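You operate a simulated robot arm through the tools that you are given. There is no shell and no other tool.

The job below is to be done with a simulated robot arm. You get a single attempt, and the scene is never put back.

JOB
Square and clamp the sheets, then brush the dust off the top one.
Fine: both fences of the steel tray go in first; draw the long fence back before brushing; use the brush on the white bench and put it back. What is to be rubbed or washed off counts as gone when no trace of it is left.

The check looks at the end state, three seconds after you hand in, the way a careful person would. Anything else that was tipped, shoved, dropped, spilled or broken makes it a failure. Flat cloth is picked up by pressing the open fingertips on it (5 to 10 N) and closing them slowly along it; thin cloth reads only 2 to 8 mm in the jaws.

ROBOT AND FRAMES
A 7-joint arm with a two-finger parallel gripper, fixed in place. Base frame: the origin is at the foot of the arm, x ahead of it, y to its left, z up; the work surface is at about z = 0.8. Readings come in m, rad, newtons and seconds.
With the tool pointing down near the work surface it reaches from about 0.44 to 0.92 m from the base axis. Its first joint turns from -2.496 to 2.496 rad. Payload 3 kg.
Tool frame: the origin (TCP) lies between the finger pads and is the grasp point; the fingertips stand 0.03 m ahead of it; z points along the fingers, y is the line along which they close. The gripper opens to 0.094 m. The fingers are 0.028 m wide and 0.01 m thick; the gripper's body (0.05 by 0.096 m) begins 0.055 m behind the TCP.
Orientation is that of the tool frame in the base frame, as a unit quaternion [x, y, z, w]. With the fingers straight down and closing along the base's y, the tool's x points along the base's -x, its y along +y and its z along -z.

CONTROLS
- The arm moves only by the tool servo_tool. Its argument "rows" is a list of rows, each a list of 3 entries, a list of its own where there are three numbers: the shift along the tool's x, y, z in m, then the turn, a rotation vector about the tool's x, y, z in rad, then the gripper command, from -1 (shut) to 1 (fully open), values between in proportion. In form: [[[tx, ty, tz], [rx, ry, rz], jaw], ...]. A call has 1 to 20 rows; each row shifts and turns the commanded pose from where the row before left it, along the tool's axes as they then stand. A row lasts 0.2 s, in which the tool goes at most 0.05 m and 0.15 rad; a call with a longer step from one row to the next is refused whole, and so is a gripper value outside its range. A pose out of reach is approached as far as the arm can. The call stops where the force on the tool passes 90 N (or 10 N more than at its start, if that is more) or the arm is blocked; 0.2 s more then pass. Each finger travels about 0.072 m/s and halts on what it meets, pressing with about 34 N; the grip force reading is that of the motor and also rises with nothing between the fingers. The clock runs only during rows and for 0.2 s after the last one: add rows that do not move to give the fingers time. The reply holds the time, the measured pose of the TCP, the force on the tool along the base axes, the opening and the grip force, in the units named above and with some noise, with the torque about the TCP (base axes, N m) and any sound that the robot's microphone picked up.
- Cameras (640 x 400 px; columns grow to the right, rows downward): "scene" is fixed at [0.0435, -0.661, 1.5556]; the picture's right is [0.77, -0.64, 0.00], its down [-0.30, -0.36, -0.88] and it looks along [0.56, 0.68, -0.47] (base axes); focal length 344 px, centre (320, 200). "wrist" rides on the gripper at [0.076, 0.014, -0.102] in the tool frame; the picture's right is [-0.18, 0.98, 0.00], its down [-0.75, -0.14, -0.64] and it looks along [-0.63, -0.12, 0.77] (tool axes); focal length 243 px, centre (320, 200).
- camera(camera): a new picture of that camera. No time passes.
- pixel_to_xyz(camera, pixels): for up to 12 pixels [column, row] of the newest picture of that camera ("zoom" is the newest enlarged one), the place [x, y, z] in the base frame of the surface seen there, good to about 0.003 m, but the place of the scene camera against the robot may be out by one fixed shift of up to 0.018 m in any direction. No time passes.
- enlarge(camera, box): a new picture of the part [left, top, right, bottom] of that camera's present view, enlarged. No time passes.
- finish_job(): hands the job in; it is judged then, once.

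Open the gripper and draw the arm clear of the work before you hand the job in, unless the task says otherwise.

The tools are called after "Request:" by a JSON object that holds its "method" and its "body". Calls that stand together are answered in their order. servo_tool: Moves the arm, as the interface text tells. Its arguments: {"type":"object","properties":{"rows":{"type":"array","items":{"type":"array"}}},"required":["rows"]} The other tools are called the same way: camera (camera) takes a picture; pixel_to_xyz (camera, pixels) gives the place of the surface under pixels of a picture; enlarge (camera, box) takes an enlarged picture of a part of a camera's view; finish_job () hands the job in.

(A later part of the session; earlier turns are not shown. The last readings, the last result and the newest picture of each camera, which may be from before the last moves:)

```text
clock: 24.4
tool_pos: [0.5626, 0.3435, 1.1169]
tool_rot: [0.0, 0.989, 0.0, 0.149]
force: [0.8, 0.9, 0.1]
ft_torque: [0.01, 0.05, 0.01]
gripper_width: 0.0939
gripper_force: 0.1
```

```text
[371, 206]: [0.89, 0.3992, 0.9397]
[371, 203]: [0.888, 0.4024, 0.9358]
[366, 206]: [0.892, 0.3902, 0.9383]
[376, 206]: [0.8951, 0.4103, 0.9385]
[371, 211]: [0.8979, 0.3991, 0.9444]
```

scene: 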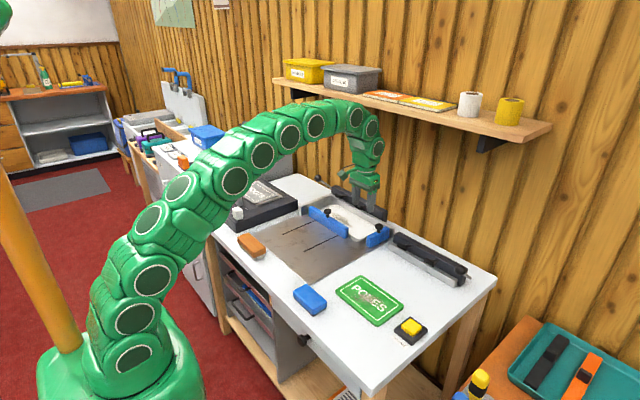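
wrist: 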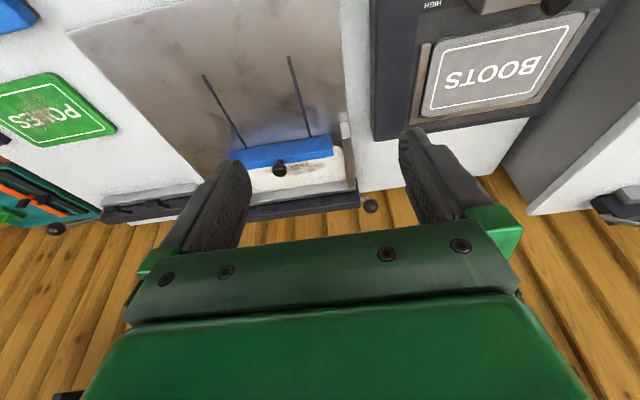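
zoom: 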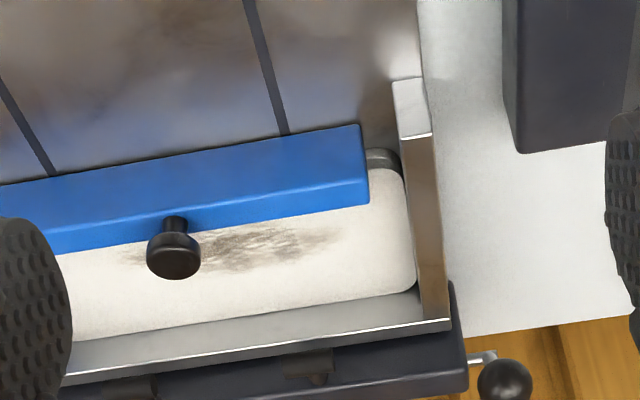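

Ball centre ≈ (0.899,0.400,0.933), pivot ≈ (0.972,0.395,0.867); the lever should swing down toward the front. I check where the BOOTS unit's edge and tray wall lie, to choose the tilt safely.

Request:
{"method": "pixel_to_xyz", "body": {"camera": "wrist", "pixels": [[376, 130], [374, 60], [385, 125], [430, 130], [528, 117], [352, 185], [346, 130], [371, 206], [55, 229]]}}

Request:
{"method": "enlarge", "body": {"camera": "wrist", "box": [320, 160, 420, 225]}}

Request:
{"method": "enlarge", "body": {"camera": "scene", "box": [160, 60, 340, 200]}}

```text
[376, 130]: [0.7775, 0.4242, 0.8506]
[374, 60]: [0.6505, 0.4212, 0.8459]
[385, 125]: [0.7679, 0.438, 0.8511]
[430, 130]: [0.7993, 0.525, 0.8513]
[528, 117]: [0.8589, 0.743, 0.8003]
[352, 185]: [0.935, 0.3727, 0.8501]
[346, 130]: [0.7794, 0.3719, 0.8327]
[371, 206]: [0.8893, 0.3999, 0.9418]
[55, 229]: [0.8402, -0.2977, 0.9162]
```

```text
6.15 times, centred on (370, 192) of wrist
```

zoom: 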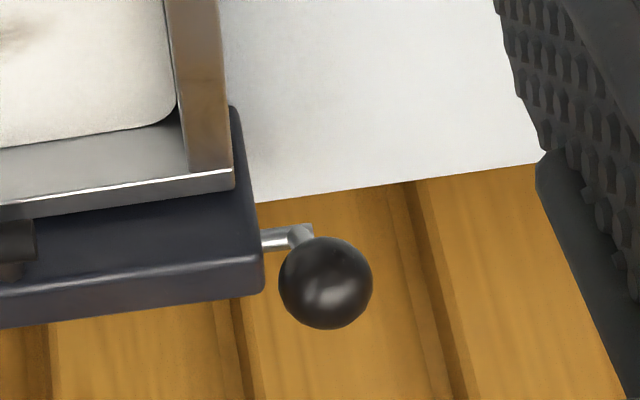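

```text
2.86 times, centred on (250, 130) of scene
```

zoom: 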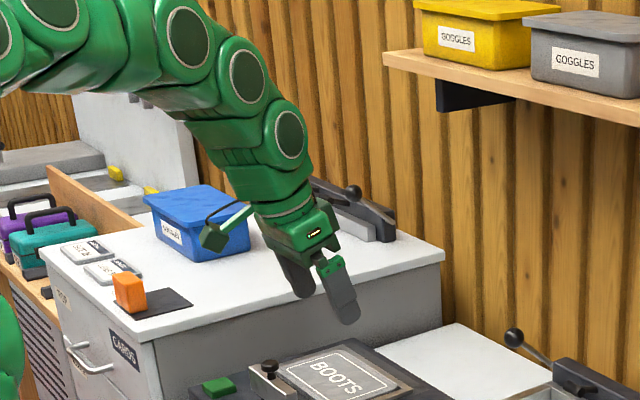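

BOOTS top is z 0.851 with its edge at y 0.424, so a 35° forward pitch keeps the camera clear. I pitch to 0.61 rad and move to a pre-grasp 7 cm behind the ball.

Request:
{"method": "servo_tool", "body": {"rows": [[[0, 0, 0], [0, -0.1, 0], 0.3], [[0, 0, 0], [0, -0.1, 0], 0.3], [[0, 0, 0], [0, -0.11, 0], 0.3], [[-0.0213, 0.0071, 0.0342], [0, 0, 0], 0.3], [[-0.0213, 0.0071, 0.0342], [0, 0, 0], 0.3], [[-0.0213, 0.0071, 0.0342], [0, 0, 0], 0.3], [[-0.0213, 0.0071, 0.0342], [0, 0, 0], 0.3], [[-0.0213, 0.0071, 0.0342], [0, 0, 0], 0.3], [[-0.0213, 0.0071, 0.0342], [0, 0, 0], 0.3], [[-0.0213, 0.0071, 0.0342], [0, 0, 0], 0.3], [[-0.0213, 0.0071, 0.0342], [0, 0, 0], 0.3], [[0, 0, 0], [0, 0, 0], 0.3]]}}

Request:
{"method": "camera", "body": {"camera": "wrist"}}

Request:
{"method": "camera", "body": {"camera": "scene"}}

```text
clock: 27.0
tool_pos: [0.8619, 0.3999, 0.9898]
tool_rot: [0.0, 0.954, 0.0, 0.3]
force: [-0.2, 0.7, 0.2]
ft_torque: [-0.04, 0.02, 0.01]
gripper_width: 0.0611
gripper_force: 0.2
```

```text
taken
```

wrist: 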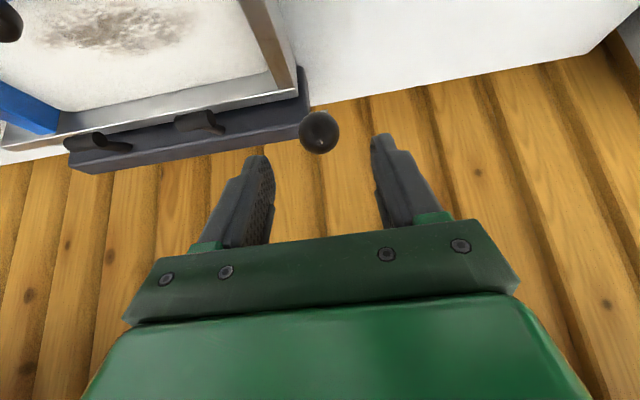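

```text
taken
```

scene: 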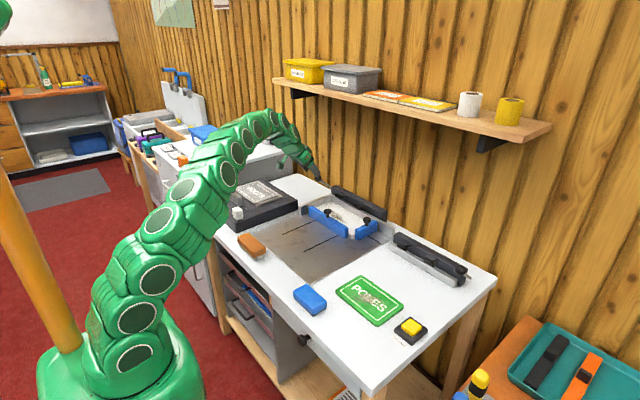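

The ball is at (319,132) in the wrist view between the fingers. I measure it once more.

Request:
{"method": "pixel_to_xyz", "body": {"camera": "wrist", "pixels": [[319, 132], [302, 132], [337, 132], [319, 114], [319, 150], [306, 100], [215, 128], [120, 148], [200, 122], [95, 140]]}}

Request:
{"method": "enlarge", "body": {"camera": "wrist", "box": [240, 80, 400, 180]}}

```text
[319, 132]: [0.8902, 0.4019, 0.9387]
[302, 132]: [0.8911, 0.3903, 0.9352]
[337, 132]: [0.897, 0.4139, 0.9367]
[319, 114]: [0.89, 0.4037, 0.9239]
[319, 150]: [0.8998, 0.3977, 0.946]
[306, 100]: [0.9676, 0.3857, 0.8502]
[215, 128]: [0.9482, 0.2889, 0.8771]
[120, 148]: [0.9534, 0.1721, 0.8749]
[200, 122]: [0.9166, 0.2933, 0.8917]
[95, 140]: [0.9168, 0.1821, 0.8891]
```

```text
4.00 times, centred on (320, 130) of wrist
```

zoom: 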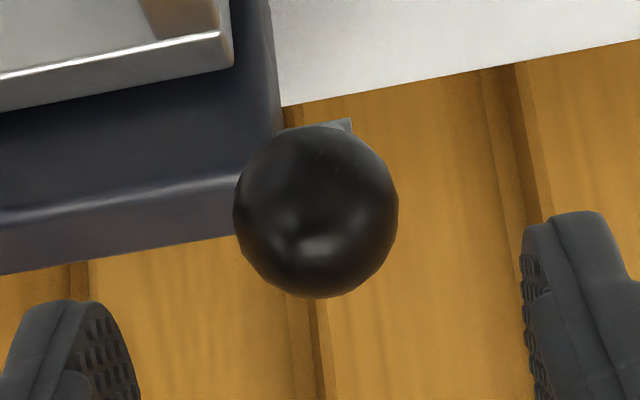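

Ball centre ≈ (0.899,0.402,0.932), radius 0.013, straight ahead of the jaws. I advance 0.069 along the tool and close on it.

Request:
{"method": "servo_tool", "body": {"rows": [[[0.0005, 0.0007, 0.023], [0, 0, 0], 0.3], [[0.0005, 0.0007, 0.023], [0, 0, 0], 0.3], [[0.0005, 0.0006, 0.023], [0, 0, 0], 0.3], [[0, 0, 0], [0, 0, 0], -0.2], [[0, 0, 0], [0, 0, 0], -1], [[0, 0, 0], [0, 0, 0], -1], [[0, 0, 0], [0, 0, 0], -1]]}}

Request:
{"method": "camera", "body": {"camera": "wrist"}}

```text
clock: 28.6
tool_pos: [0.8996, 0.3997, 0.9319]
tool_rot: [0.001, 0.954, -0.001, 0.301]
force: [5.9, -22.4, 0.5]
ft_torque: [-0.16, -0.41, -0.19]
gripper_width: 0.0315
gripper_force: 45.3
```

```text
taken
```

wrist: 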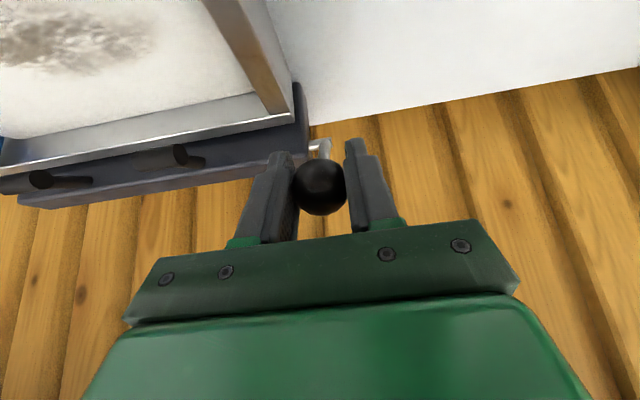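

The ball is held (0.0315 m). I swing it first 12° down-and-forward along the arc about the pivot and read the forces.

Request:
{"method": "servo_tool", "body": {"rows": [[[0.0048, 0, 0.0016], [0, 0, 0], -1], [[0.0048, 0, 0.0016], [0, 0, 0], -1], [[0.0048, 0, 0.0016], [0, 0, 0], -1], [[0.0048, 0, 0.0016], [0, 0, 0], -1], [[0, 0, 0], [0, 0, 0], -1]]}}

Request:
{"method": "camera", "body": {"camera": "wrist"}}

Request:
{"method": "enlarge", "body": {"camera": "scene", "box": [300, 165, 400, 228]}}

```text
clock: 29.8
tool_pos: [0.8877, 0.3991, 0.9159]
tool_rot: [0.001, 0.954, 0.0, 0.301]
force: [16.4, -41.1, 5.5]
ft_torque: [0.06, -1.36, -0.08]
gripper_width: 0.0316
gripper_force: 45.1
```

```text
taken
```

wrist: 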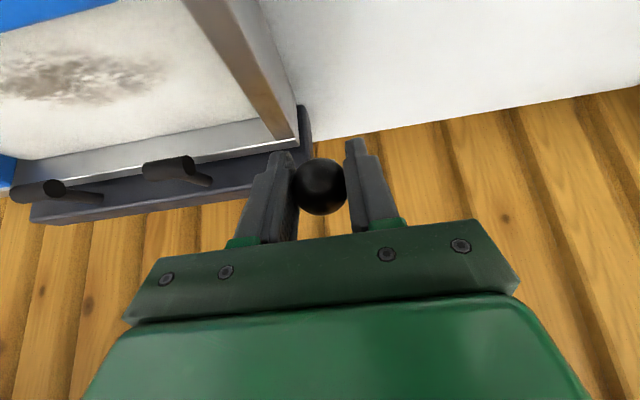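

```text
6.35 times, centred on (350, 196) of scene
```

zoom: 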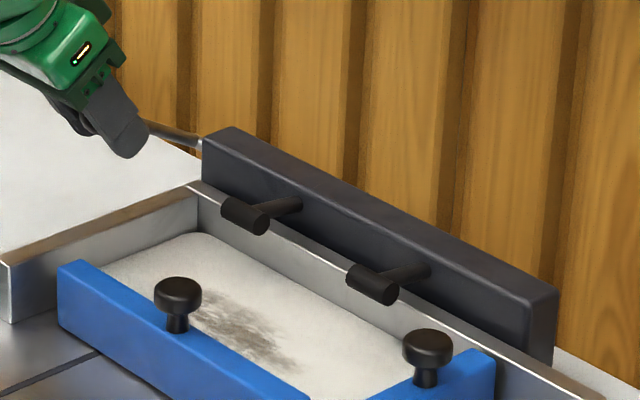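

The feet swing down together with the lever, so this is the right direction. I continue another 12°, easing y by −3 mm to remove the side load.

Request:
{"method": "servo_tool", "body": {"rows": [[[0.0044, -0.0015, 0.0026], [0, 0, 0], -1], [[0.0044, -0.0015, 0.0027], [0, 0, 0], -1], [[0.0044, 0, 0.0026], [0, 0, 0], -1], [[0.0043, 0, 0.0027], [0, 0, 0], -1], [[0, 0, 0], [0, 0, 0], -1]]}}

Request:
{"method": "camera", "body": {"camera": "wrist"}}

Request:
{"method": "enlarge", "body": {"camera": "scene", "box": [300, 165, 400, 228]}}

```text
clock: 31.0
tool_pos: [0.8774, 0.3998, 0.897]
tool_rot: [0.0, 0.954, 0.001, 0.301]
force: [11.5, -4.6, 5.4]
ft_torque: [0.05, -1.22, 0.02]
gripper_width: 0.0316
gripper_force: 45.0
```

```text
taken
```

wrist: 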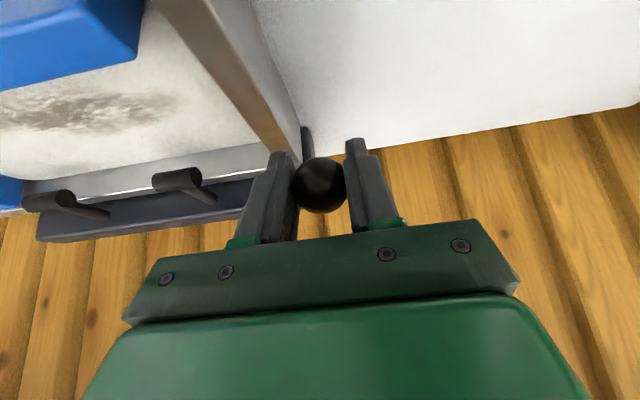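

```text
6.35 times, centred on (350, 196) of scene
```

zoom: 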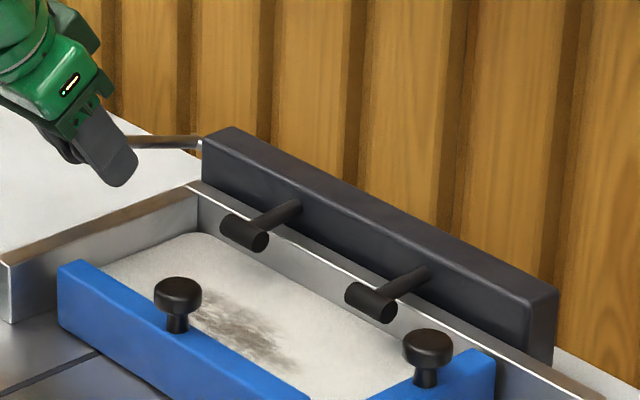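

The feet need about 29° more, but the finger would meet the tray's left wall at this depth. I let go, back off along the tool axis, close the fingers and check that the lever stays, so that I can press the ball from above.

Request:
{"method": "servo_tool", "body": {"rows": [[[0, 0, 0], [0, 0, 0], 0.1], [[0, 0, 0], [0, 0, 0], 0.1], [[0, 0, -0.02], [0, 0, 0], 0.1], [[0, 0, -0.025], [0, 0, 0], 0.1], [[0, 0, -0.02], [0, 0, 0], -1], [[0, 0, 0], [0, 0, 0], -1], [[0, 0, 0], [0, 0, 0], -1], [[0, 0, 0], [0, 0, 0], -1]]}}

Request:
{"method": "camera", "body": {"camera": "wrist"}}

Request:
{"method": "enlarge", "body": {"camera": "scene", "box": [290, 155, 390, 218]}}

```text
clock: 32.8
tool_pos: [0.8418, 0.3996, 0.9508]
tool_rot: [0.0, 0.954, 0.0, 0.301]
force: [0.1, 0.3, 0.0]
ft_torque: [-0.03, -0.02, 0.01]
gripper_width: 0.0001
gripper_force: 33.1
```

```text
taken
```

wrist: 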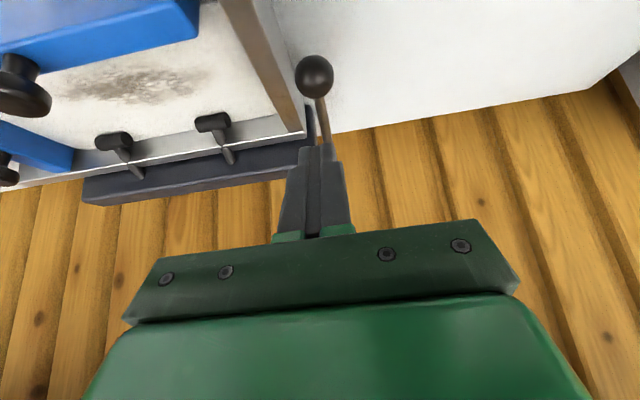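

```text
6.35 times, centred on (340, 186) of scene
```

zoom: 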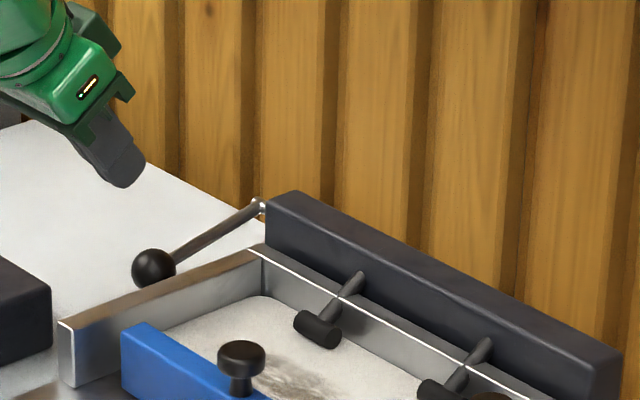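

The lever dropped further on its own and the feet appear down on the sheets. I enlarge to see whether the clamp is fully home.

Request:
{"method": "enlarge", "body": {"camera": "wrist", "box": [60, 40, 340, 215]}}

Request:
{"method": "enlarge", "body": {"camera": "scene", "box": [310, 185, 390, 235]}}

Request:
{"method": "pixel_to_xyz", "body": {"camera": "wrist", "pixels": [[314, 76], [314, 65], [324, 120], [110, 142], [212, 122], [228, 152], [115, 160], [130, 135], [208, 150]]}}

```text
2.29 times, centred on (200, 128) of wrist
```

zoom: 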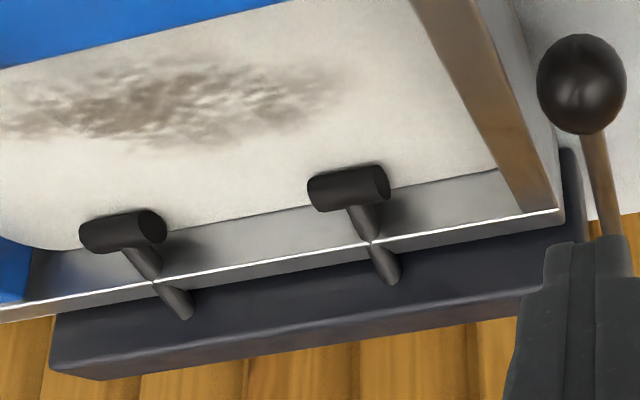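

```text
8.00 times, centred on (350, 210) of scene
```

zoom: 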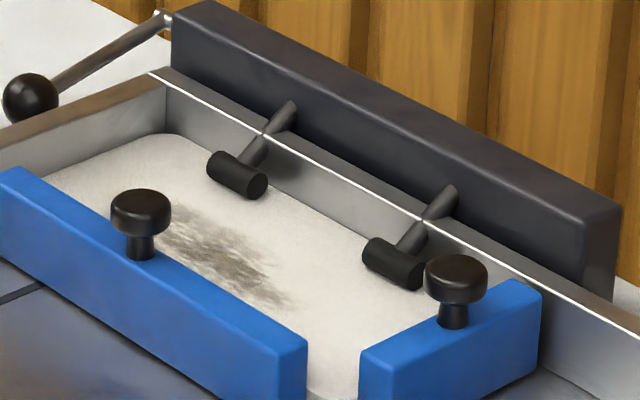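

```text
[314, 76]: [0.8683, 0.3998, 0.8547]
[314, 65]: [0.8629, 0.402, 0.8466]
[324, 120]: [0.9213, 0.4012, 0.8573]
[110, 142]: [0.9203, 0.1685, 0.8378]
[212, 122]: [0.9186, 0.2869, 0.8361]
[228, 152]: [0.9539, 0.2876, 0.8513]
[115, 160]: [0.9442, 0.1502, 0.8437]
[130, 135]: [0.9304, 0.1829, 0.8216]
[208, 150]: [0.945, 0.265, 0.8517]
```

The feet's tops are at z 0.838 (bottoms ≈0.822, resting on the sheet at 0.823), so the clamp has closed. I press the ball gently from above to make sure it is fully home.

Request:
{"method": "servo_tool", "body": {"rows": [[[0.015, 0, 0.015], [0, 0, 0], -1], [[0.0156, 0, 0.018], [0, 0, 0], -1], [[0, 0, 0.017], [0, 0, 0], -1], [[0, 0, 0.004], [0, 0, 0], -1], [[0, 0, 0], [0, 0, 0], -1]]}}

Request:
{"method": "camera", "body": {"camera": "wrist"}}

```text
clock: 34.0
tool_pos: [0.8471, 0.3991, 0.8884]
tool_rot: [0.001, 0.954, -0.001, 0.301]
force: [0.0, 0.0, 0.4]
ft_torque: [0.0, -0.02, -0.01]
gripper_width: 0.0
gripper_force: 32.6
```

```text
taken
```

wrist: 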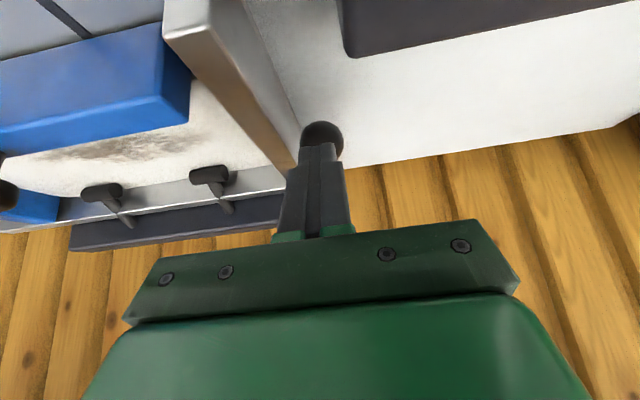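

The tips are right over the ball with no contact yet; I press on in 2 mm steps.

Request:
{"method": "servo_tool", "body": {"rows": [[[0, 0, 0.002], [0, 0, 0], -1], [[0, 0, 0.002], [0, 0, 0], -1], [[0, 0, 0], [0, 0, 0], -1]]}}

```text
clock: 34.8
tool_pos: [0.8497, 0.3991, 0.8846]
tool_rot: [0.0, 0.954, 0.001, 0.301]
force: [-0.1, -0.6, -0.1]
ft_torque: [-0.03, -0.02, 0.0]
gripper_width: 0.0001
gripper_force: 33.3
```

Request:
{"method": "servo_tool", "body": {"rows": [[[0, 0, 0.002], [0, 0, 0], -1], [[0, 0, 0.002], [0, 0, 0], -1], [[0, 0, 0], [0, 0, 0], -1]]}}

```text
clock: 35.6
tool_pos: [0.8516, 0.3991, 0.8816]
tool_rot: [0.0, 0.954, 0.0, 0.301]
force: [-0.9, -0.1, 1.1]
ft_torque: [0.05, 0.0, 0.0]
gripper_width: 0.0
gripper_force: 33.2
```

Request:
{"method": "servo_tool", "body": {"rows": [[[0, 0, 0.002], [0, 0, 0], -1], [[0, 0, 0.002], [0, 0, 0], -1], [[0, 0, 0], [0, 0, 0], -1]]}}

Request:
{"method": "camera", "body": {"camera": "wrist"}}

```text
clock: 36.4
tool_pos: [0.8527, 0.3994, 0.88]
tool_rot: [0.0, 0.953, 0.001, 0.302]
force: [-54.7, -11.1, 45.6]
ft_torque: [-0.21, 0.44, -0.21]
gripper_width: 0.0
gripper_force: 33.0
```

```text
taken
```

wrist: 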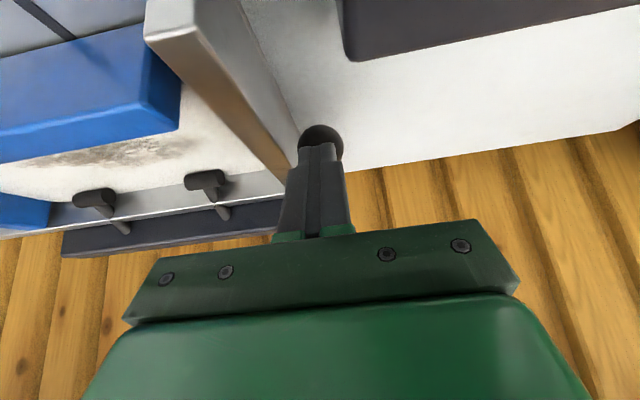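

The ball is on a hard stop (≈70 N) — the clamp is home. I retreat, straighten the tool and move above the long-fence knob near (0.815,0.230).

Request:
{"method": "servo_tool", "body": {"rows": [[[0, 0, -0.02], [0, 0, 0], -1], [[0, 0, -0.04], [0, 0, 0], -1], [[0, 0, -0.04], [0, 0, 0], -1], [[0, 0, -0.04], [0, 0, 0], -1], [[0, 0, 0], [0, 0.12, 0], 0], [[0, 0, 0], [0, 0.12, 0], 0.2], [[0, 0, 0], [0, 0.12, 0], 0.2], [[0, 0, 0], [0, 0.12, 0], 0.2], [[0, 0, 0], [0, 0.13, 0], 0.2], [[0, -0.04, 0], [0, 0, 0], 0.2], [[0, -0.04, 0], [0, 0, 0], 0.2], [[0, -0.04, 0], [0, 0, 0], 0.2], [[0, -0.04, 0], [0, 0, 0], 0.2], [[0, 0, 0], [0, 0, 0], 0.2]]}}

Request:
{"method": "camera", "body": {"camera": "wrist"}}

Request:
{"method": "enlarge", "body": {"camera": "scene", "box": [280, 165, 400, 240]}}

```text
clock: 39.4
tool_pos: [0.7718, 0.239, 0.9912]
tool_rot: [0.0, 1.0, 0.0, 0.0]
force: [-0.1, 0.3, 0.6]
ft_torque: [0.03, 0.01, -0.02]
gripper_width: 0.0565
gripper_force: 0.0
```

```text
taken
```

wrist: 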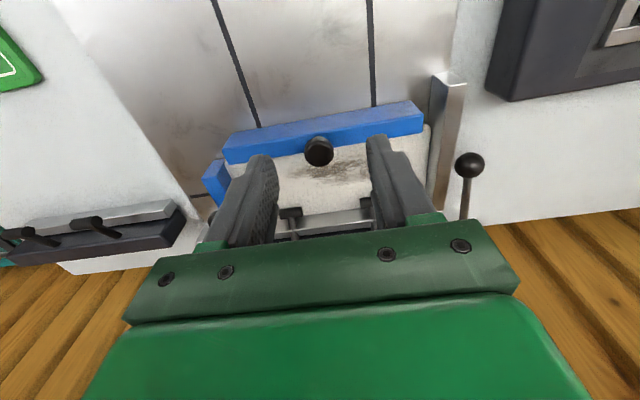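

```text
5.33 times, centred on (340, 202) of scene
```

zoom: 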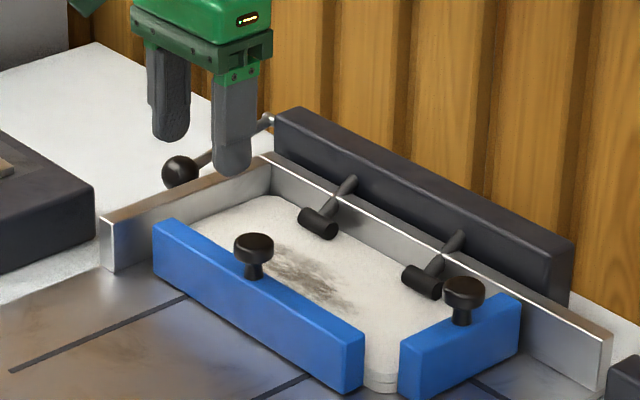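

The clamp stays closed with both feet on the sheets. I measure the long-fence knob at (319,151) before gripping it.

Request:
{"method": "pixel_to_xyz", "body": {"camera": "wrist", "pixels": [[319, 151], [307, 151], [331, 151], [319, 139], [319, 163]]}}

```text
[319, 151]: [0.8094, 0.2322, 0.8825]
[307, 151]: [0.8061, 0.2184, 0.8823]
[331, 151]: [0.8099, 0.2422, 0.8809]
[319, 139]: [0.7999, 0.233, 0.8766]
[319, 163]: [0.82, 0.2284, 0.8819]
```

Request:
{"method": "servo_tool", "body": {"rows": [[[-0.04, -0.009, 0], [0, 0, 0], 0.2], [[0, 0, 0.035], [0, 0, 0], 0.2], [[0, 0, 0.04], [0, 0, 0], 0.2], [[0, 0, 0.03], [0, 0, 0], 0.2], [[0, 0, 0], [0, 0, 0], -0.3], [[0, 0, 0], [0, 0, 0], -1], [[0, 0, 0], [0, 0, 0], -1], [[0, 0, 0], [0, 0, 0], -1], [[0.01, 0, 0], [0, 0, 0], -1], [[0.01, 0, 0], [0, 0, 0], -1], [[0, 0, 0], [0, 0, 0], -1]]}}

Request:
{"method": "camera", "body": {"camera": "wrist"}}

```text
clock: 41.8
tool_pos: [0.7933, 0.2291, 0.8874]
tool_rot: [0.0, 1.0, 0.0, -0.001]
force: [-1.6, 21.1, -20.3]
ft_torque: [0.35, -0.24, -0.01]
gripper_width: 0.0298
gripper_force: 45.2
```

```text
taken
```

wrist: 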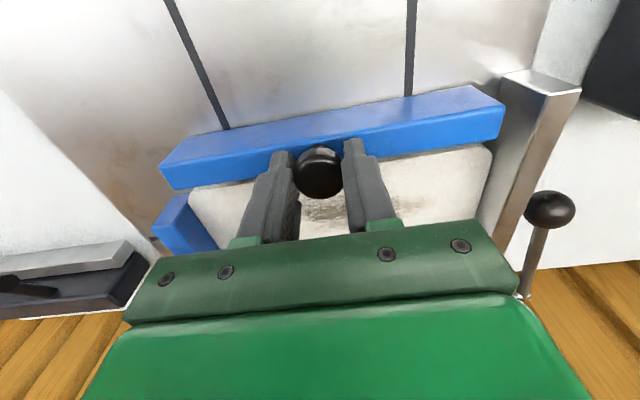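

The fence follows while the clamped sheets stay. I draw it back to its starting place, x ≈ 0.664, then release and rise.

Request:
{"method": "servo_tool", "body": {"rows": [[[0.012, 0, 0], [0, 0, 0], -1], [[0.012, 0, 0], [0, 0, 0], -1], [[0.012, 0, 0], [0, 0, 0], -1], [[0.012, 0, 0], [0, 0, 0], -1], [[0.012, 0, 0], [0, 0, 0], -1], [[0.012, 0, 0], [0, 0, 0], -1], [[0.012, 0, 0], [0, 0, 0], -1], [[0.012, 0, 0], [0, 0, 0], -1], [[0.012, 0, 0], [0, 0, 0], -1], [[0.012, 0, 0], [0, 0, 0], -1], [[0.008, 0, 0], [0, 0, 0], -1], [[0, 0, 0], [0, 0, 0], -1], [[0, 0, 0], [0, 0, 0], 0.2], [[0, 0, 0], [0, 0, 0], 0.2], [[0, 0, -0.04], [0, 0, 0], 0.2], [[0, 0, -0.04], [0, 0, 0], 0.2], [[0, 0, -0.04], [0, 0, 0], 0.2], [[0.04, 0, -0.02], [0, 0, 0], 0.2], [[0.04, 0, -0.02], [0, 0, 0], 0.2], [[0, 0, 0], [0, 0, 0], 0.5]]}}

Request:
{"method": "camera", "body": {"camera": "wrist"}}

Request:
{"method": "camera", "body": {"camera": "scene"}}

Request:
{"method": "enlarge", "body": {"camera": "scene", "box": [220, 165, 420, 290]}}

```text
clock: 46.0
tool_pos: [0.5853, 0.233, 1.0493]
tool_rot: [0.0, 1.0, 0.0, 0.0]
force: [-0.2, -0.9, 0.3]
ft_torque: [0.0, 0.0, -0.01]
gripper_width: 0.0705
gripper_force: 0.1
```

```text
taken
```

wrist: 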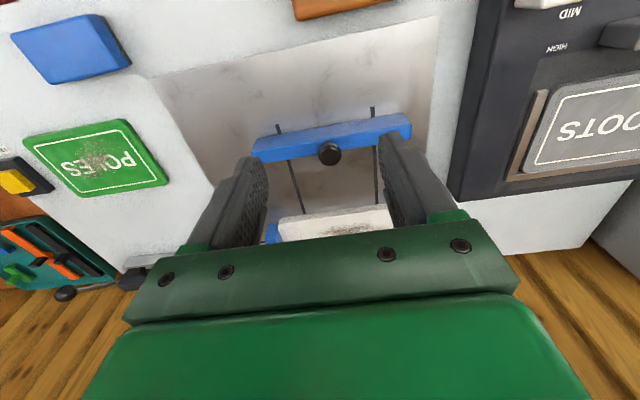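

```text
taken
```

scene: 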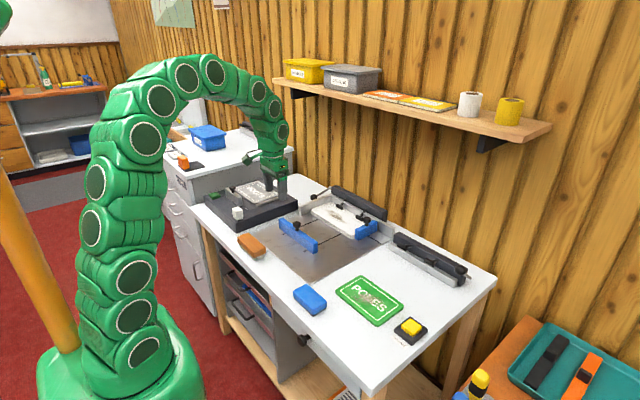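

```text
3.20 times, centred on (320, 228) of scene
```

zoom: 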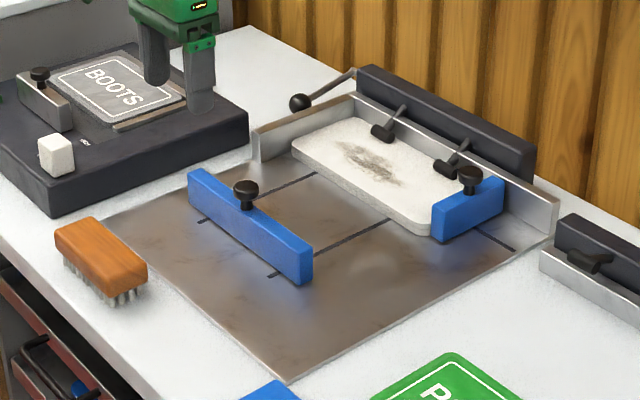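

The fence is back at x≈0.66 and the sheets lie square and clamped. Now I measure the dust patch (scene zoom (340-405,140-190)) and the brush block corners.

Request:
{"method": "pixel_to_xyz", "body": {"camera": "zoom", "pixels": [[335, 142], [345, 160], [375, 165], [405, 185], [390, 188], [375, 150], [57, 228], [90, 218], [146, 263], [112, 282], [112, 300], [75, 255]]}}

Request:
{"method": "enlarge", "body": {"camera": "scene", "box": [300, 180, 390, 240]}}

```text
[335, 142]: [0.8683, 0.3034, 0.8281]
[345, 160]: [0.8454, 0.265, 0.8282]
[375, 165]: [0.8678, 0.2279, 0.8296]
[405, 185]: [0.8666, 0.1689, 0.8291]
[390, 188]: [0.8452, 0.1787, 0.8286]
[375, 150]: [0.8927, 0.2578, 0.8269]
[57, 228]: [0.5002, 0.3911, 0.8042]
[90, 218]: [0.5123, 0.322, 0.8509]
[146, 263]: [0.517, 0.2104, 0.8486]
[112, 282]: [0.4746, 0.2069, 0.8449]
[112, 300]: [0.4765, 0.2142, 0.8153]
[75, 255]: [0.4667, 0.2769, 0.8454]
```

```text
6.67 times, centred on (345, 210) of scene
```

zoom: 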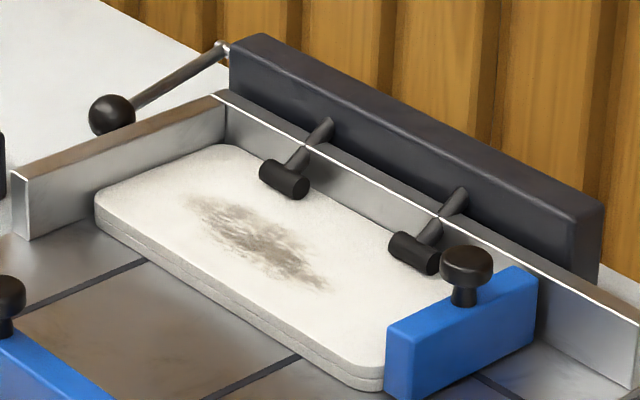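

Dust spans roughly x 0.855–0.903, y 0.18–0.32 (robot frame). I go over the brush centre (0.502,0.283) and turn the jaws 90° to close across its narrow side.

Request:
{"method": "servo_tool", "body": {"rows": [[[0.041, 0.025, 0], [0, 0, 0], 0.5], [[0.042, 0.025, 0], [0, 0, 0], 0.5], [[0, 0, 0], [0, 0, -0.1428], 0.5], [[0, 0, 0], [0, 0, -0.1428], 0.5], [[0, 0, 0], [0, 0, -0.1428], 0.5], [[0, 0, 0], [0, 0, -0.1428], 0.5], [[0, 0, 0], [0, 0, -0.1428], 0.5], [[0, 0, 0], [0, 0, -0.1428], 0.5], [[0, 0, 0], [0, 0, -0.1428], 0.5], [[0, 0, 0], [0, 0, -0.1428], 0.5], [[0, 0, 0], [0, 0, -0.1428], 0.5], [[0, 0, 0], [0, 0, -0.1428], 0.5], [[0, 0, 0], [0, 0, -0.1428], 0.5], [[0, 0, 0], [0, 0, 0], 0.5]]}}

Request:
{"method": "camera", "body": {"camera": "wrist"}}

Request:
{"method": "camera", "body": {"camera": "scene"}}

```text
clock: 49.0
tool_pos: [0.502, 0.28, 1.0493]
tool_rot: [0.708, -0.706, 0.001, -0.001]
force: [0.6, -1.0, 0.3]
ft_torque: [-0.02, 0.01, -0.01]
gripper_width: 0.0704
gripper_force: 0.2
```

```text
taken
```

wrist: 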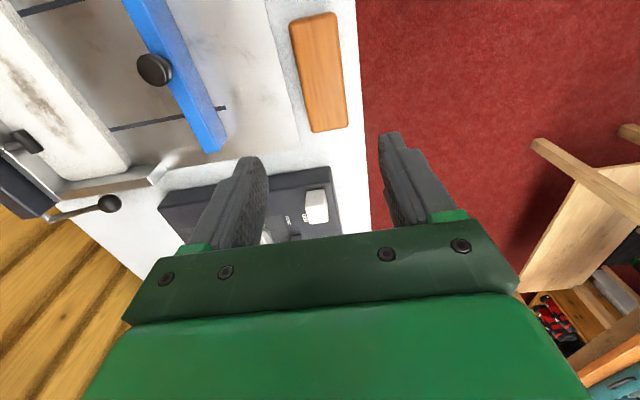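

```text
taken
```

scene: 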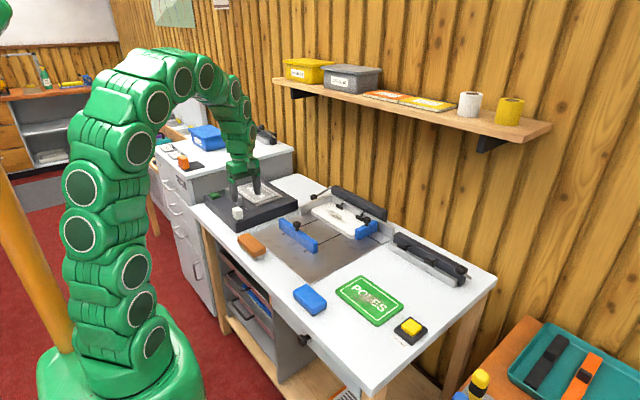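

The jaws are turned (tool x = −y base, tool y = −x base). The brush shows with corners (291,24),(335,13),(347,123),(313,132); I measure it and its edge offsets.

Request:
{"method": "pixel_to_xyz", "body": {"camera": "wrist", "pixels": [[293, 26], [333, 16], [345, 121], [314, 129], [319, 72], [300, 80], [336, 70], [350, 100], [30, 100], [60, 80], [20, 40], [115, 160]]}}

Request:
{"method": "enlarge", "body": {"camera": "wrist", "box": [250, 0, 410, 140]}}

```text
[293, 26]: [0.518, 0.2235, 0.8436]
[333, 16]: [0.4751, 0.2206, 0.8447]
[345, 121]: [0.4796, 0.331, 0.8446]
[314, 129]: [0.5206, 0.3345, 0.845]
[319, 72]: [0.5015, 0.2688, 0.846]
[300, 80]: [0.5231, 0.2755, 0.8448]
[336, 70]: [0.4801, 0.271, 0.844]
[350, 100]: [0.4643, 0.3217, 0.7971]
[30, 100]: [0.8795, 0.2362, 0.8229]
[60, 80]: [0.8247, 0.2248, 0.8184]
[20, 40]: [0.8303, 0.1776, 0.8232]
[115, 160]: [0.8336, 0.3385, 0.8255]
```

```text
2.86 times, centred on (330, 70) of wrist
```

zoom: 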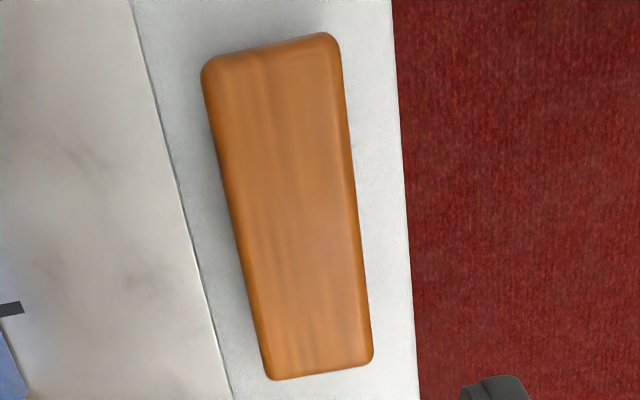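

Brush centre is (0.499,0.279), about 0.046 × 0.118. Before gripping I zoom on the dust at the left edge of the wrist picture to fix its extent.

Request:
{"method": "enlarge", "body": {"camera": "wrist", "box": [0, 0, 180, 200]}}

```text
2.00 times, centred on (90, 100) of wrist
```

zoom: 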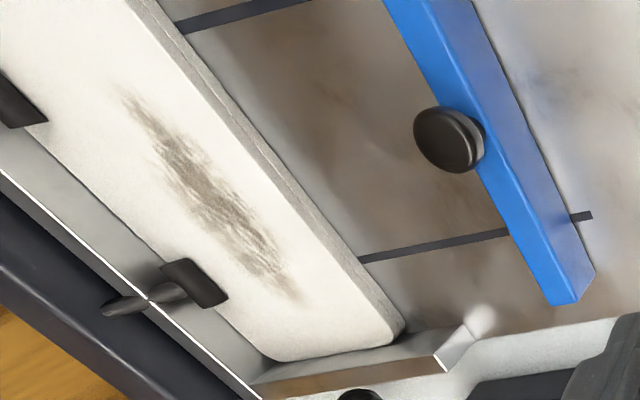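

Request:
{"method": "pixel_to_xyz", "body": {"camera": "zoom", "pixels": [[125, 95], [140, 90], [165, 160], [185, 150], [205, 200], [225, 190], [240, 250], [270, 240], [300, 300], [150, 145], [195, 270], [220, 230]]}}

```text
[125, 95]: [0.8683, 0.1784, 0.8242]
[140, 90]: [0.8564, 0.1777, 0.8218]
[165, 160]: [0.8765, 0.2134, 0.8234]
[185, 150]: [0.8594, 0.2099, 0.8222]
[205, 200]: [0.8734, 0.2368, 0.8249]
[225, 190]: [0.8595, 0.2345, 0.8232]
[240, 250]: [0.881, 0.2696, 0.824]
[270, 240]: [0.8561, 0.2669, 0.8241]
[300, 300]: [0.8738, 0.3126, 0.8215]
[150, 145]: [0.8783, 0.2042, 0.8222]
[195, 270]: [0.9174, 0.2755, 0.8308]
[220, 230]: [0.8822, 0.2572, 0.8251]
```

Dust spans x 0.852–0.890, y 0.175–0.315. I descend on the brush to z 0.857 (tips 0.827, below the wood's top at 0.846 yet high enough to clear the clamp feet later) and close.

Request:
{"method": "servo_tool", "body": {"rows": [[[0.0015, 0.0035, 0.04], [0, 0, 0], 0.5], [[0, 0, 0.04], [0, 0, 0], 0.5], [[0, 0, 0.04], [0, 0, 0], 0.5], [[0, 0, 0.04], [0, 0, 0], 0.5], [[0, 0, 0.02], [0, 0, 0], 0.5], [[0, 0, 0.0123], [0, 0, 0], 0.5], [[0, 0, 0], [0, 0, 0], 0.5]]}}

Request:
{"method": "camera", "body": {"camera": "wrist"}}

Request:
{"method": "enlarge", "body": {"camera": "scene", "box": [200, 190, 320, 290]}}

```text
clock: 50.6
tool_pos: [0.501, 0.2782, 0.855]
tool_rot: [-0.707, 0.707, 0.0, 0.0]
force: [0.1, -0.2, -0.4]
ft_torque: [-0.01, -0.03, -0.01]
gripper_width: 0.0702
gripper_force: 0.0
```

```text
taken
```

wrist: 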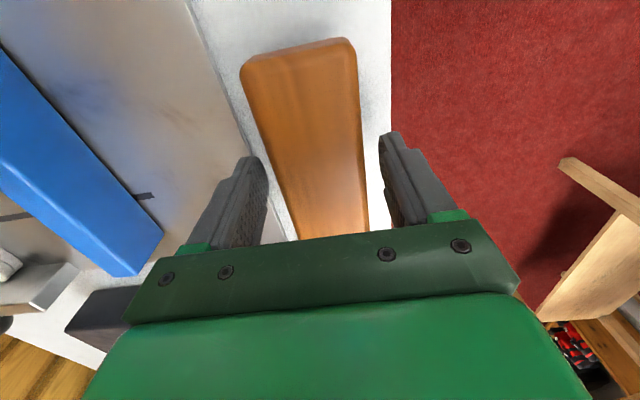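

```text
4.00 times, centred on (260, 240) of scene
```

zoom: 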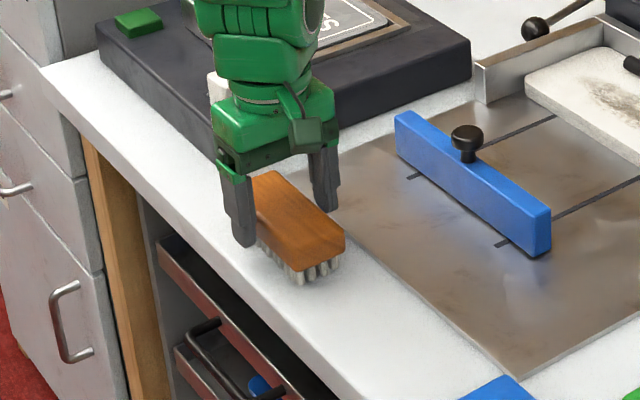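

The fingers straddle the brush. I close on it with dwell.

Request:
{"method": "servo_tool", "body": {"rows": [[[0, 0, 0], [0, 0, 0], 0.2], [[0, 0, 0], [0, 0, 0], 0], [[0, 0, 0], [0, 0, 0], -0.2], [[0, 0, 0], [0, 0, 0], -1], [[0, 0, 0], [0, 0, 0], -1], [[0, 0, 0], [0, 0, 0], -1]]}}

Request:
{"method": "camera", "body": {"camera": "wrist"}}

```text
clock: 52.0
tool_pos: [0.4997, 0.2787, 0.855]
tool_rot: [-0.707, 0.707, 0.0, 0.0]
force: [0.3, -0.1, -0.1]
ft_torque: [-0.02, 0.0, 0.0]
gripper_width: 0.0512
gripper_force: 34.0
```

```text
taken
```

wrist: 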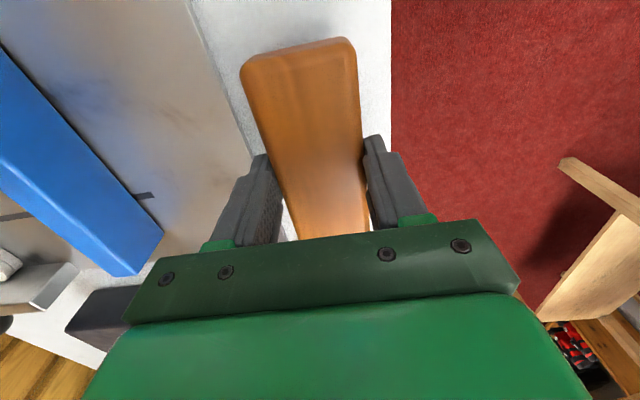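

The brush is held (width 0.051). I lift it 0.105 and carry it to above the sheet at (0.875,0.225).

Request:
{"method": "servo_tool", "body": {"rows": [[[0, 0, -0.01], [0, 0, 0], -1], [[0, 0, -0.03], [0, 0, 0], -1], [[0, 0, -0.035], [0, 0, 0], -1], [[0, 0, -0.03], [0, 0, 0], -1], [[0.006, -0.0375, 0], [0, 0, 0], -1], [[0.006, -0.0375, 0], [0, 0, 0], -1], [[0.006, -0.0375, 0], [0, 0, 0], -1], [[0.006, -0.0375, 0], [0, 0, 0], -1], [[0.006, -0.0375, 0], [0, 0, 0], -1], [[0.006, -0.0375, 0], [0, 0, 0], -1], [[0.006, -0.0375, 0], [0, 0, 0], -1], [[0.006, -0.0375, 0], [0, 0, 0], -1], [[0.005, -0.0375, 0], [0, 0, 0], -1], [[0, -0.0365, 0], [0, 0, 0], -1], [[0, 0, 0], [0, 0, 0], -1]]}}

Request:
{"method": "camera", "body": {"camera": "wrist"}}

Request:
{"method": "enlarge", "body": {"camera": "scene", "box": [270, 140, 430, 250]}}

```text
clock: 55.2
tool_pos: [0.8724, 0.2242, 0.9587]
tool_rot: [0.707, -0.707, 0.001, 0.002]
force: [0.9, -0.3, -1.8]
ft_torque: [-0.01, 0.01, 0.0]
gripper_width: 0.0515
gripper_force: 34.2
```

```text
taken
```

wrist: 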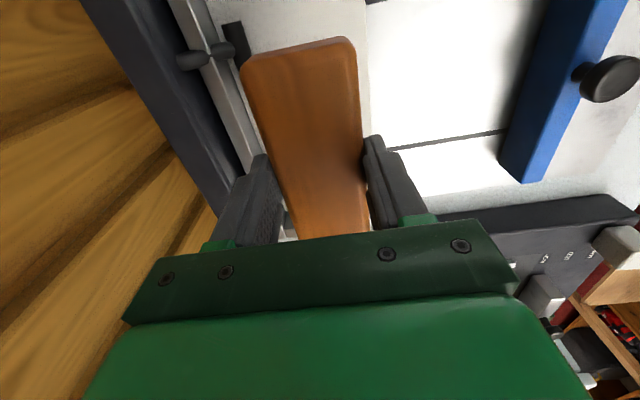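

```text
3.64 times, centred on (350, 195) of scene
```

zoom: 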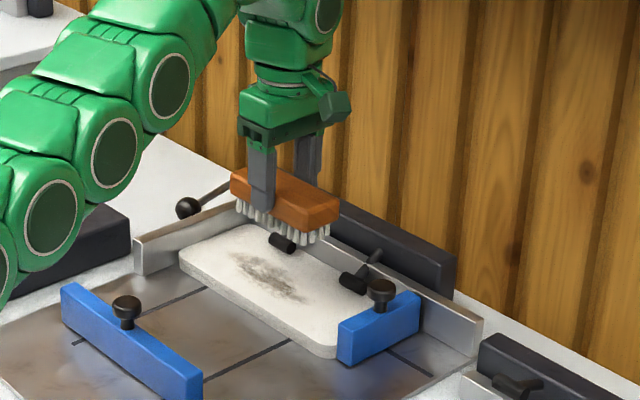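

Brush hovers correctly over the dust, its back edge at x≈0.898, short of the feet. I lower to just above contact, then in small steps until a light force reads.

Request:
{"method": "servo_tool", "body": {"rows": [[[0, 0, 0.03], [0, 0, 0], -1], [[0, 0, 0.03], [0, 0, 0], -1], [[0, 0, 0.016], [0, 0, 0], -1], [[0, 0, 0], [0, 0, 0], -1]]}}

Request:
{"method": "servo_tool", "body": {"rows": [[[0, 0, 0.002], [0, 0, 0], -1], [[0, 0, 0.002], [0, 0, 0], -1], [[0, 0, 0], [0, 0, 0], -1]]}}

Request:
{"method": "servo_tool", "body": {"rows": [[[0, 0, 0.0015], [0, 0, 0], -1], [[0, 0, 0], [0, 0, 0], -1]]}}

```text
clock: 56.2
tool_pos: [0.8732, 0.2237, 0.8865]
tool_rot: [-0.707, 0.707, 0.001, 0.0]
force: [0.5, -0.3, -1.0]
ft_torque: [0.0, -0.03, -0.01]
gripper_width: 0.0513
gripper_force: 33.9
```

```text
clock: 57.0
tool_pos: [0.8726, 0.2248, 0.8804]
tool_rot: [-0.707, 0.707, 0.0, -0.001]
force: [0.2, 0.4, -1.0]
ft_torque: [0.0, -0.02, 0.01]
gripper_width: 0.0512
gripper_force: 34.0
```

```text
clock: 57.6
tool_pos: [0.8718, 0.2246, 0.8792]
tool_rot: [-0.707, 0.707, 0.0, 0.0]
force: [-1.1, 0.3, 4.0]
ft_torque: [0.27, 0.09, 0.04]
gripper_width: 0.0511
gripper_force: 33.7
```

Contact begins (4 N). I press 1 mm more and check the force.

Request:
{"method": "servo_tool", "body": {"rows": [[[0, 0, 0.001], [0, 0, 0], -1], [[0, 0, 0], [0, 0, 0], -1]]}}

Request:
{"method": "enlarge", "body": {"camera": "scene", "box": [290, 160, 410, 245]}}

```text
clock: 58.2
tool_pos: [0.8739, 0.2261, 0.8793]
tool_rot: [0.707, -0.707, 0.0, -0.001]
force: [-3.7, -1.4, 14.6]
ft_torque: [0.1, 0.29, 0.0]
gripper_width: 0.0513
gripper_force: 34.3
```

```text
4.71 times, centred on (350, 202) of scene
```

zoom: 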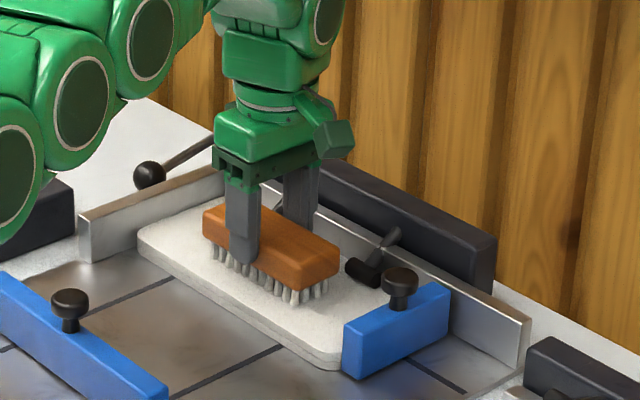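

14.6 N is a fair pressure. I stroke toward the front (−x) by 0.06, lift, and look at the effect.

Request:
{"method": "servo_tool", "body": {"rows": [[[0, 0.01, 0], [0, 0, 0], -1], [[0, 0.01, 0], [0, 0, 0], -1], [[0, 0.01, 0], [0, 0, 0], -1], [[0, 0.01, 0], [0, 0, 0], -1], [[0, 0.01, 0], [0, 0, 0], -1], [[0, 0.01, 0], [0, 0, 0], -1], [[0, 0, -0.02], [0, 0, 0], -1], [[0, 0, -0.03], [0, 0, 0], -1], [[0, 0.03, -0.02], [0, 0, 0], -1], [[0, 0.03, 0], [0, 0, 0], -1], [[0, 0, 0], [0, 0, 0], -1]]}}

Request:
{"method": "enlarge", "body": {"camera": "scene", "box": [290, 160, 410, 245]}}

Request:
{"method": "camera", "body": {"camera": "wrist"}}

```text
clock: 60.6
tool_pos: [0.7546, 0.2247, 0.9479]
tool_rot: [-0.707, 0.707, -0.001, 0.0]
force: [-0.9, -0.1, -0.4]
ft_torque: [-0.01, 0.0, -0.03]
gripper_width: 0.0513
gripper_force: 34.1
```

```text
4.71 times, centred on (350, 202) of scene
```

zoom: 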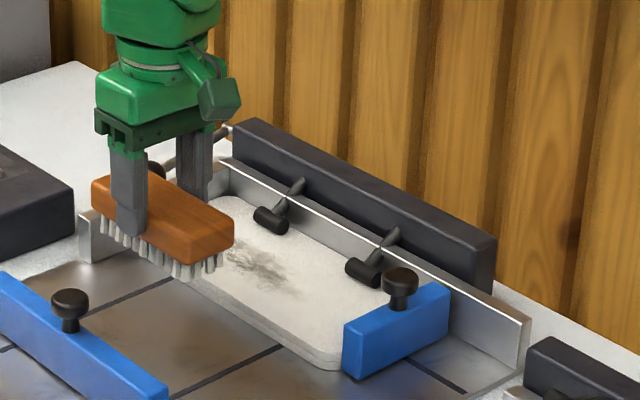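

```text
taken
```

wrist: 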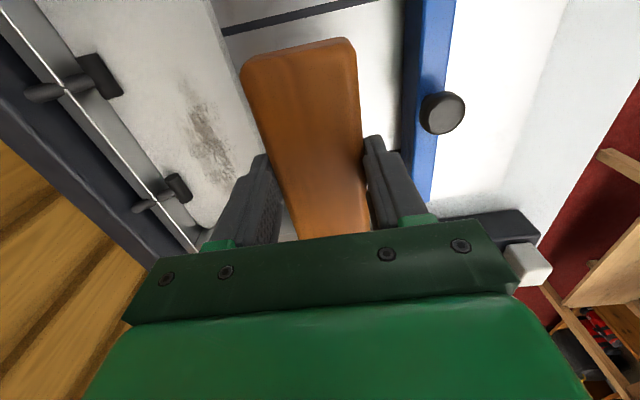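

One stroke already removed much of the dust. I repeat front-going strokes with a lift between, in the same lane.

Request:
{"method": "servo_tool", "body": {"rows": [[[0, -0.04, 0], [0, 0, 0], -1], [[0, -0.04, 0], [0, 0, 0], -1], [[0, -0.04, 0], [0, 0, 0], -1], [[0, 0, 0.03], [0, 0, 0], -1], [[0, 0, 0.025], [0, 0, 0], -1], [[0, 0, 0.015], [0, 0, 0], -1], [[0, 0.012, 0], [0, 0, 0], -1], [[0, 0.012, 0], [0, 0, 0], -1], [[0, 0.012, 0], [0, 0, 0], -1], [[0, 0.012, 0], [0, 0, 0], -1], [[0, 0.012, 0], [0, 0, 0], -1], [[0, 0, -0.02], [0, 0, 0], -1], [[0, -0.03, 0], [0, 0, 0], -1], [[0, -0.03, 0], [0, 0, 0], -1], [[0, 0, 0.02], [0, 0, 0], -1], [[0, 0.015, 0], [0, 0, 0], -1], [[0, 0.015, 0], [0, 0, 0], -1], [[0, 0.015, 0], [0, 0, 0], -1], [[0, 0.015, 0], [0, 0, 0], -1], [[0, 0, -0.02], [0, 0, 0], -1]]}}

Request:
{"method": "servo_tool", "body": {"rows": [[[-0.045, 0, -0.01], [0, 0, 0], -1], [[0, -0.03, 0], [0, 0, 0], -1], [[0, -0.03, 0], [0, 0, 0], -1], [[0, 0, 0.015], [0, 0, 0], -1], [[0, 0, 0.015], [0, 0, 0], -1], [[0, 0.012, 0], [0, 0, 0], -1], [[0, 0.012, 0], [0, 0, 0], -1], [[0, 0.012, 0], [0, 0, 0], -1], [[0, 0.012, 0], [0, 0, 0], -1], [[0, 0.012, 0], [0, 0, 0], -1], [[0, 0, -0.02], [0, 0, 0], -1], [[0, -0.03, 0], [0, 0, 0], -1], [[0, -0.03, 0], [0, 0, 0], -1], [[0, 0, 0.02], [0, 0, 0], -1], [[0, 0.015, 0], [0, 0, 0], -1], [[0, 0.015, 0], [0, 0, 0], -1], [[0, 0.015, 0], [0, 0, 0], -1], [[0, 0.015, 0], [0, 0, 0], -1], [[0, 0, -0.02], [0, 0, 0], -1]]}}

Request:
{"method": "servo_tool", "body": {"rows": [[[0, 0, -0.03], [0, 0, 0], -1], [[0, 0.03, -0.02], [0, 0, 0], -1], [[0, 0.03, 0], [0, 0, 0], -1], [[0, 0.04, 0], [0, 0, 0], -1], [[0, 0, 0], [0, 0, 0], -1]]}}

Request:
{"method": "enlarge", "body": {"camera": "scene", "box": [290, 160, 410, 245]}}

Request:
{"method": "camera", "body": {"camera": "wrist"}}

```text
clock: 64.8
tool_pos: [0.811, 0.226, 0.8967]
tool_rot: [-0.707, 0.707, 0.001, -0.001]
force: [0.2, 0.1, -2.1]
ft_torque: [0.04, 0.02, 0.0]
gripper_width: 0.0512
gripper_force: 33.7
```

```text
clock: 68.8
tool_pos: [0.8127, 0.2693, 0.8973]
tool_rot: [0.708, -0.706, 0.0, 0.0]
force: [-0.8, -0.2, -1.6]
ft_torque: [-0.04, -0.01, 0.02]
gripper_width: 0.0512
gripper_force: 34.0
```

```text
clock: 70.0
tool_pos: [0.7125, 0.2679, 0.949]
tool_rot: [0.707, -0.707, 0.0, 0.0]
force: [-0.3, -0.4, -2.0]
ft_torque: [-0.01, -0.01, -0.02]
gripper_width: 0.0511
gripper_force: 33.7
```

```text
4.71 times, centred on (350, 202) of scene
```

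zoom: 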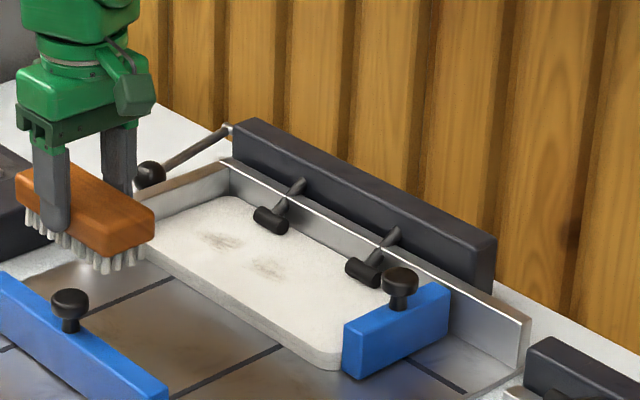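

```text
taken
```

wrist: 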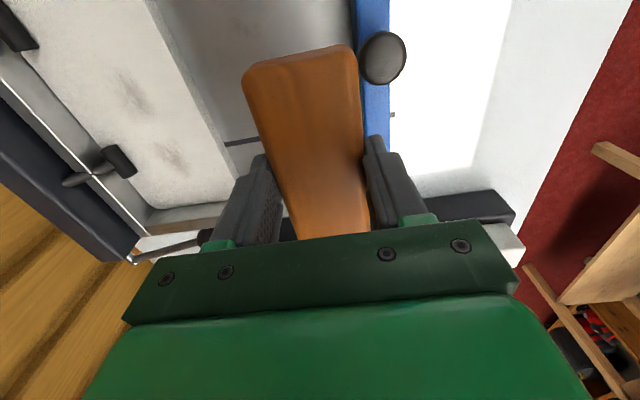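

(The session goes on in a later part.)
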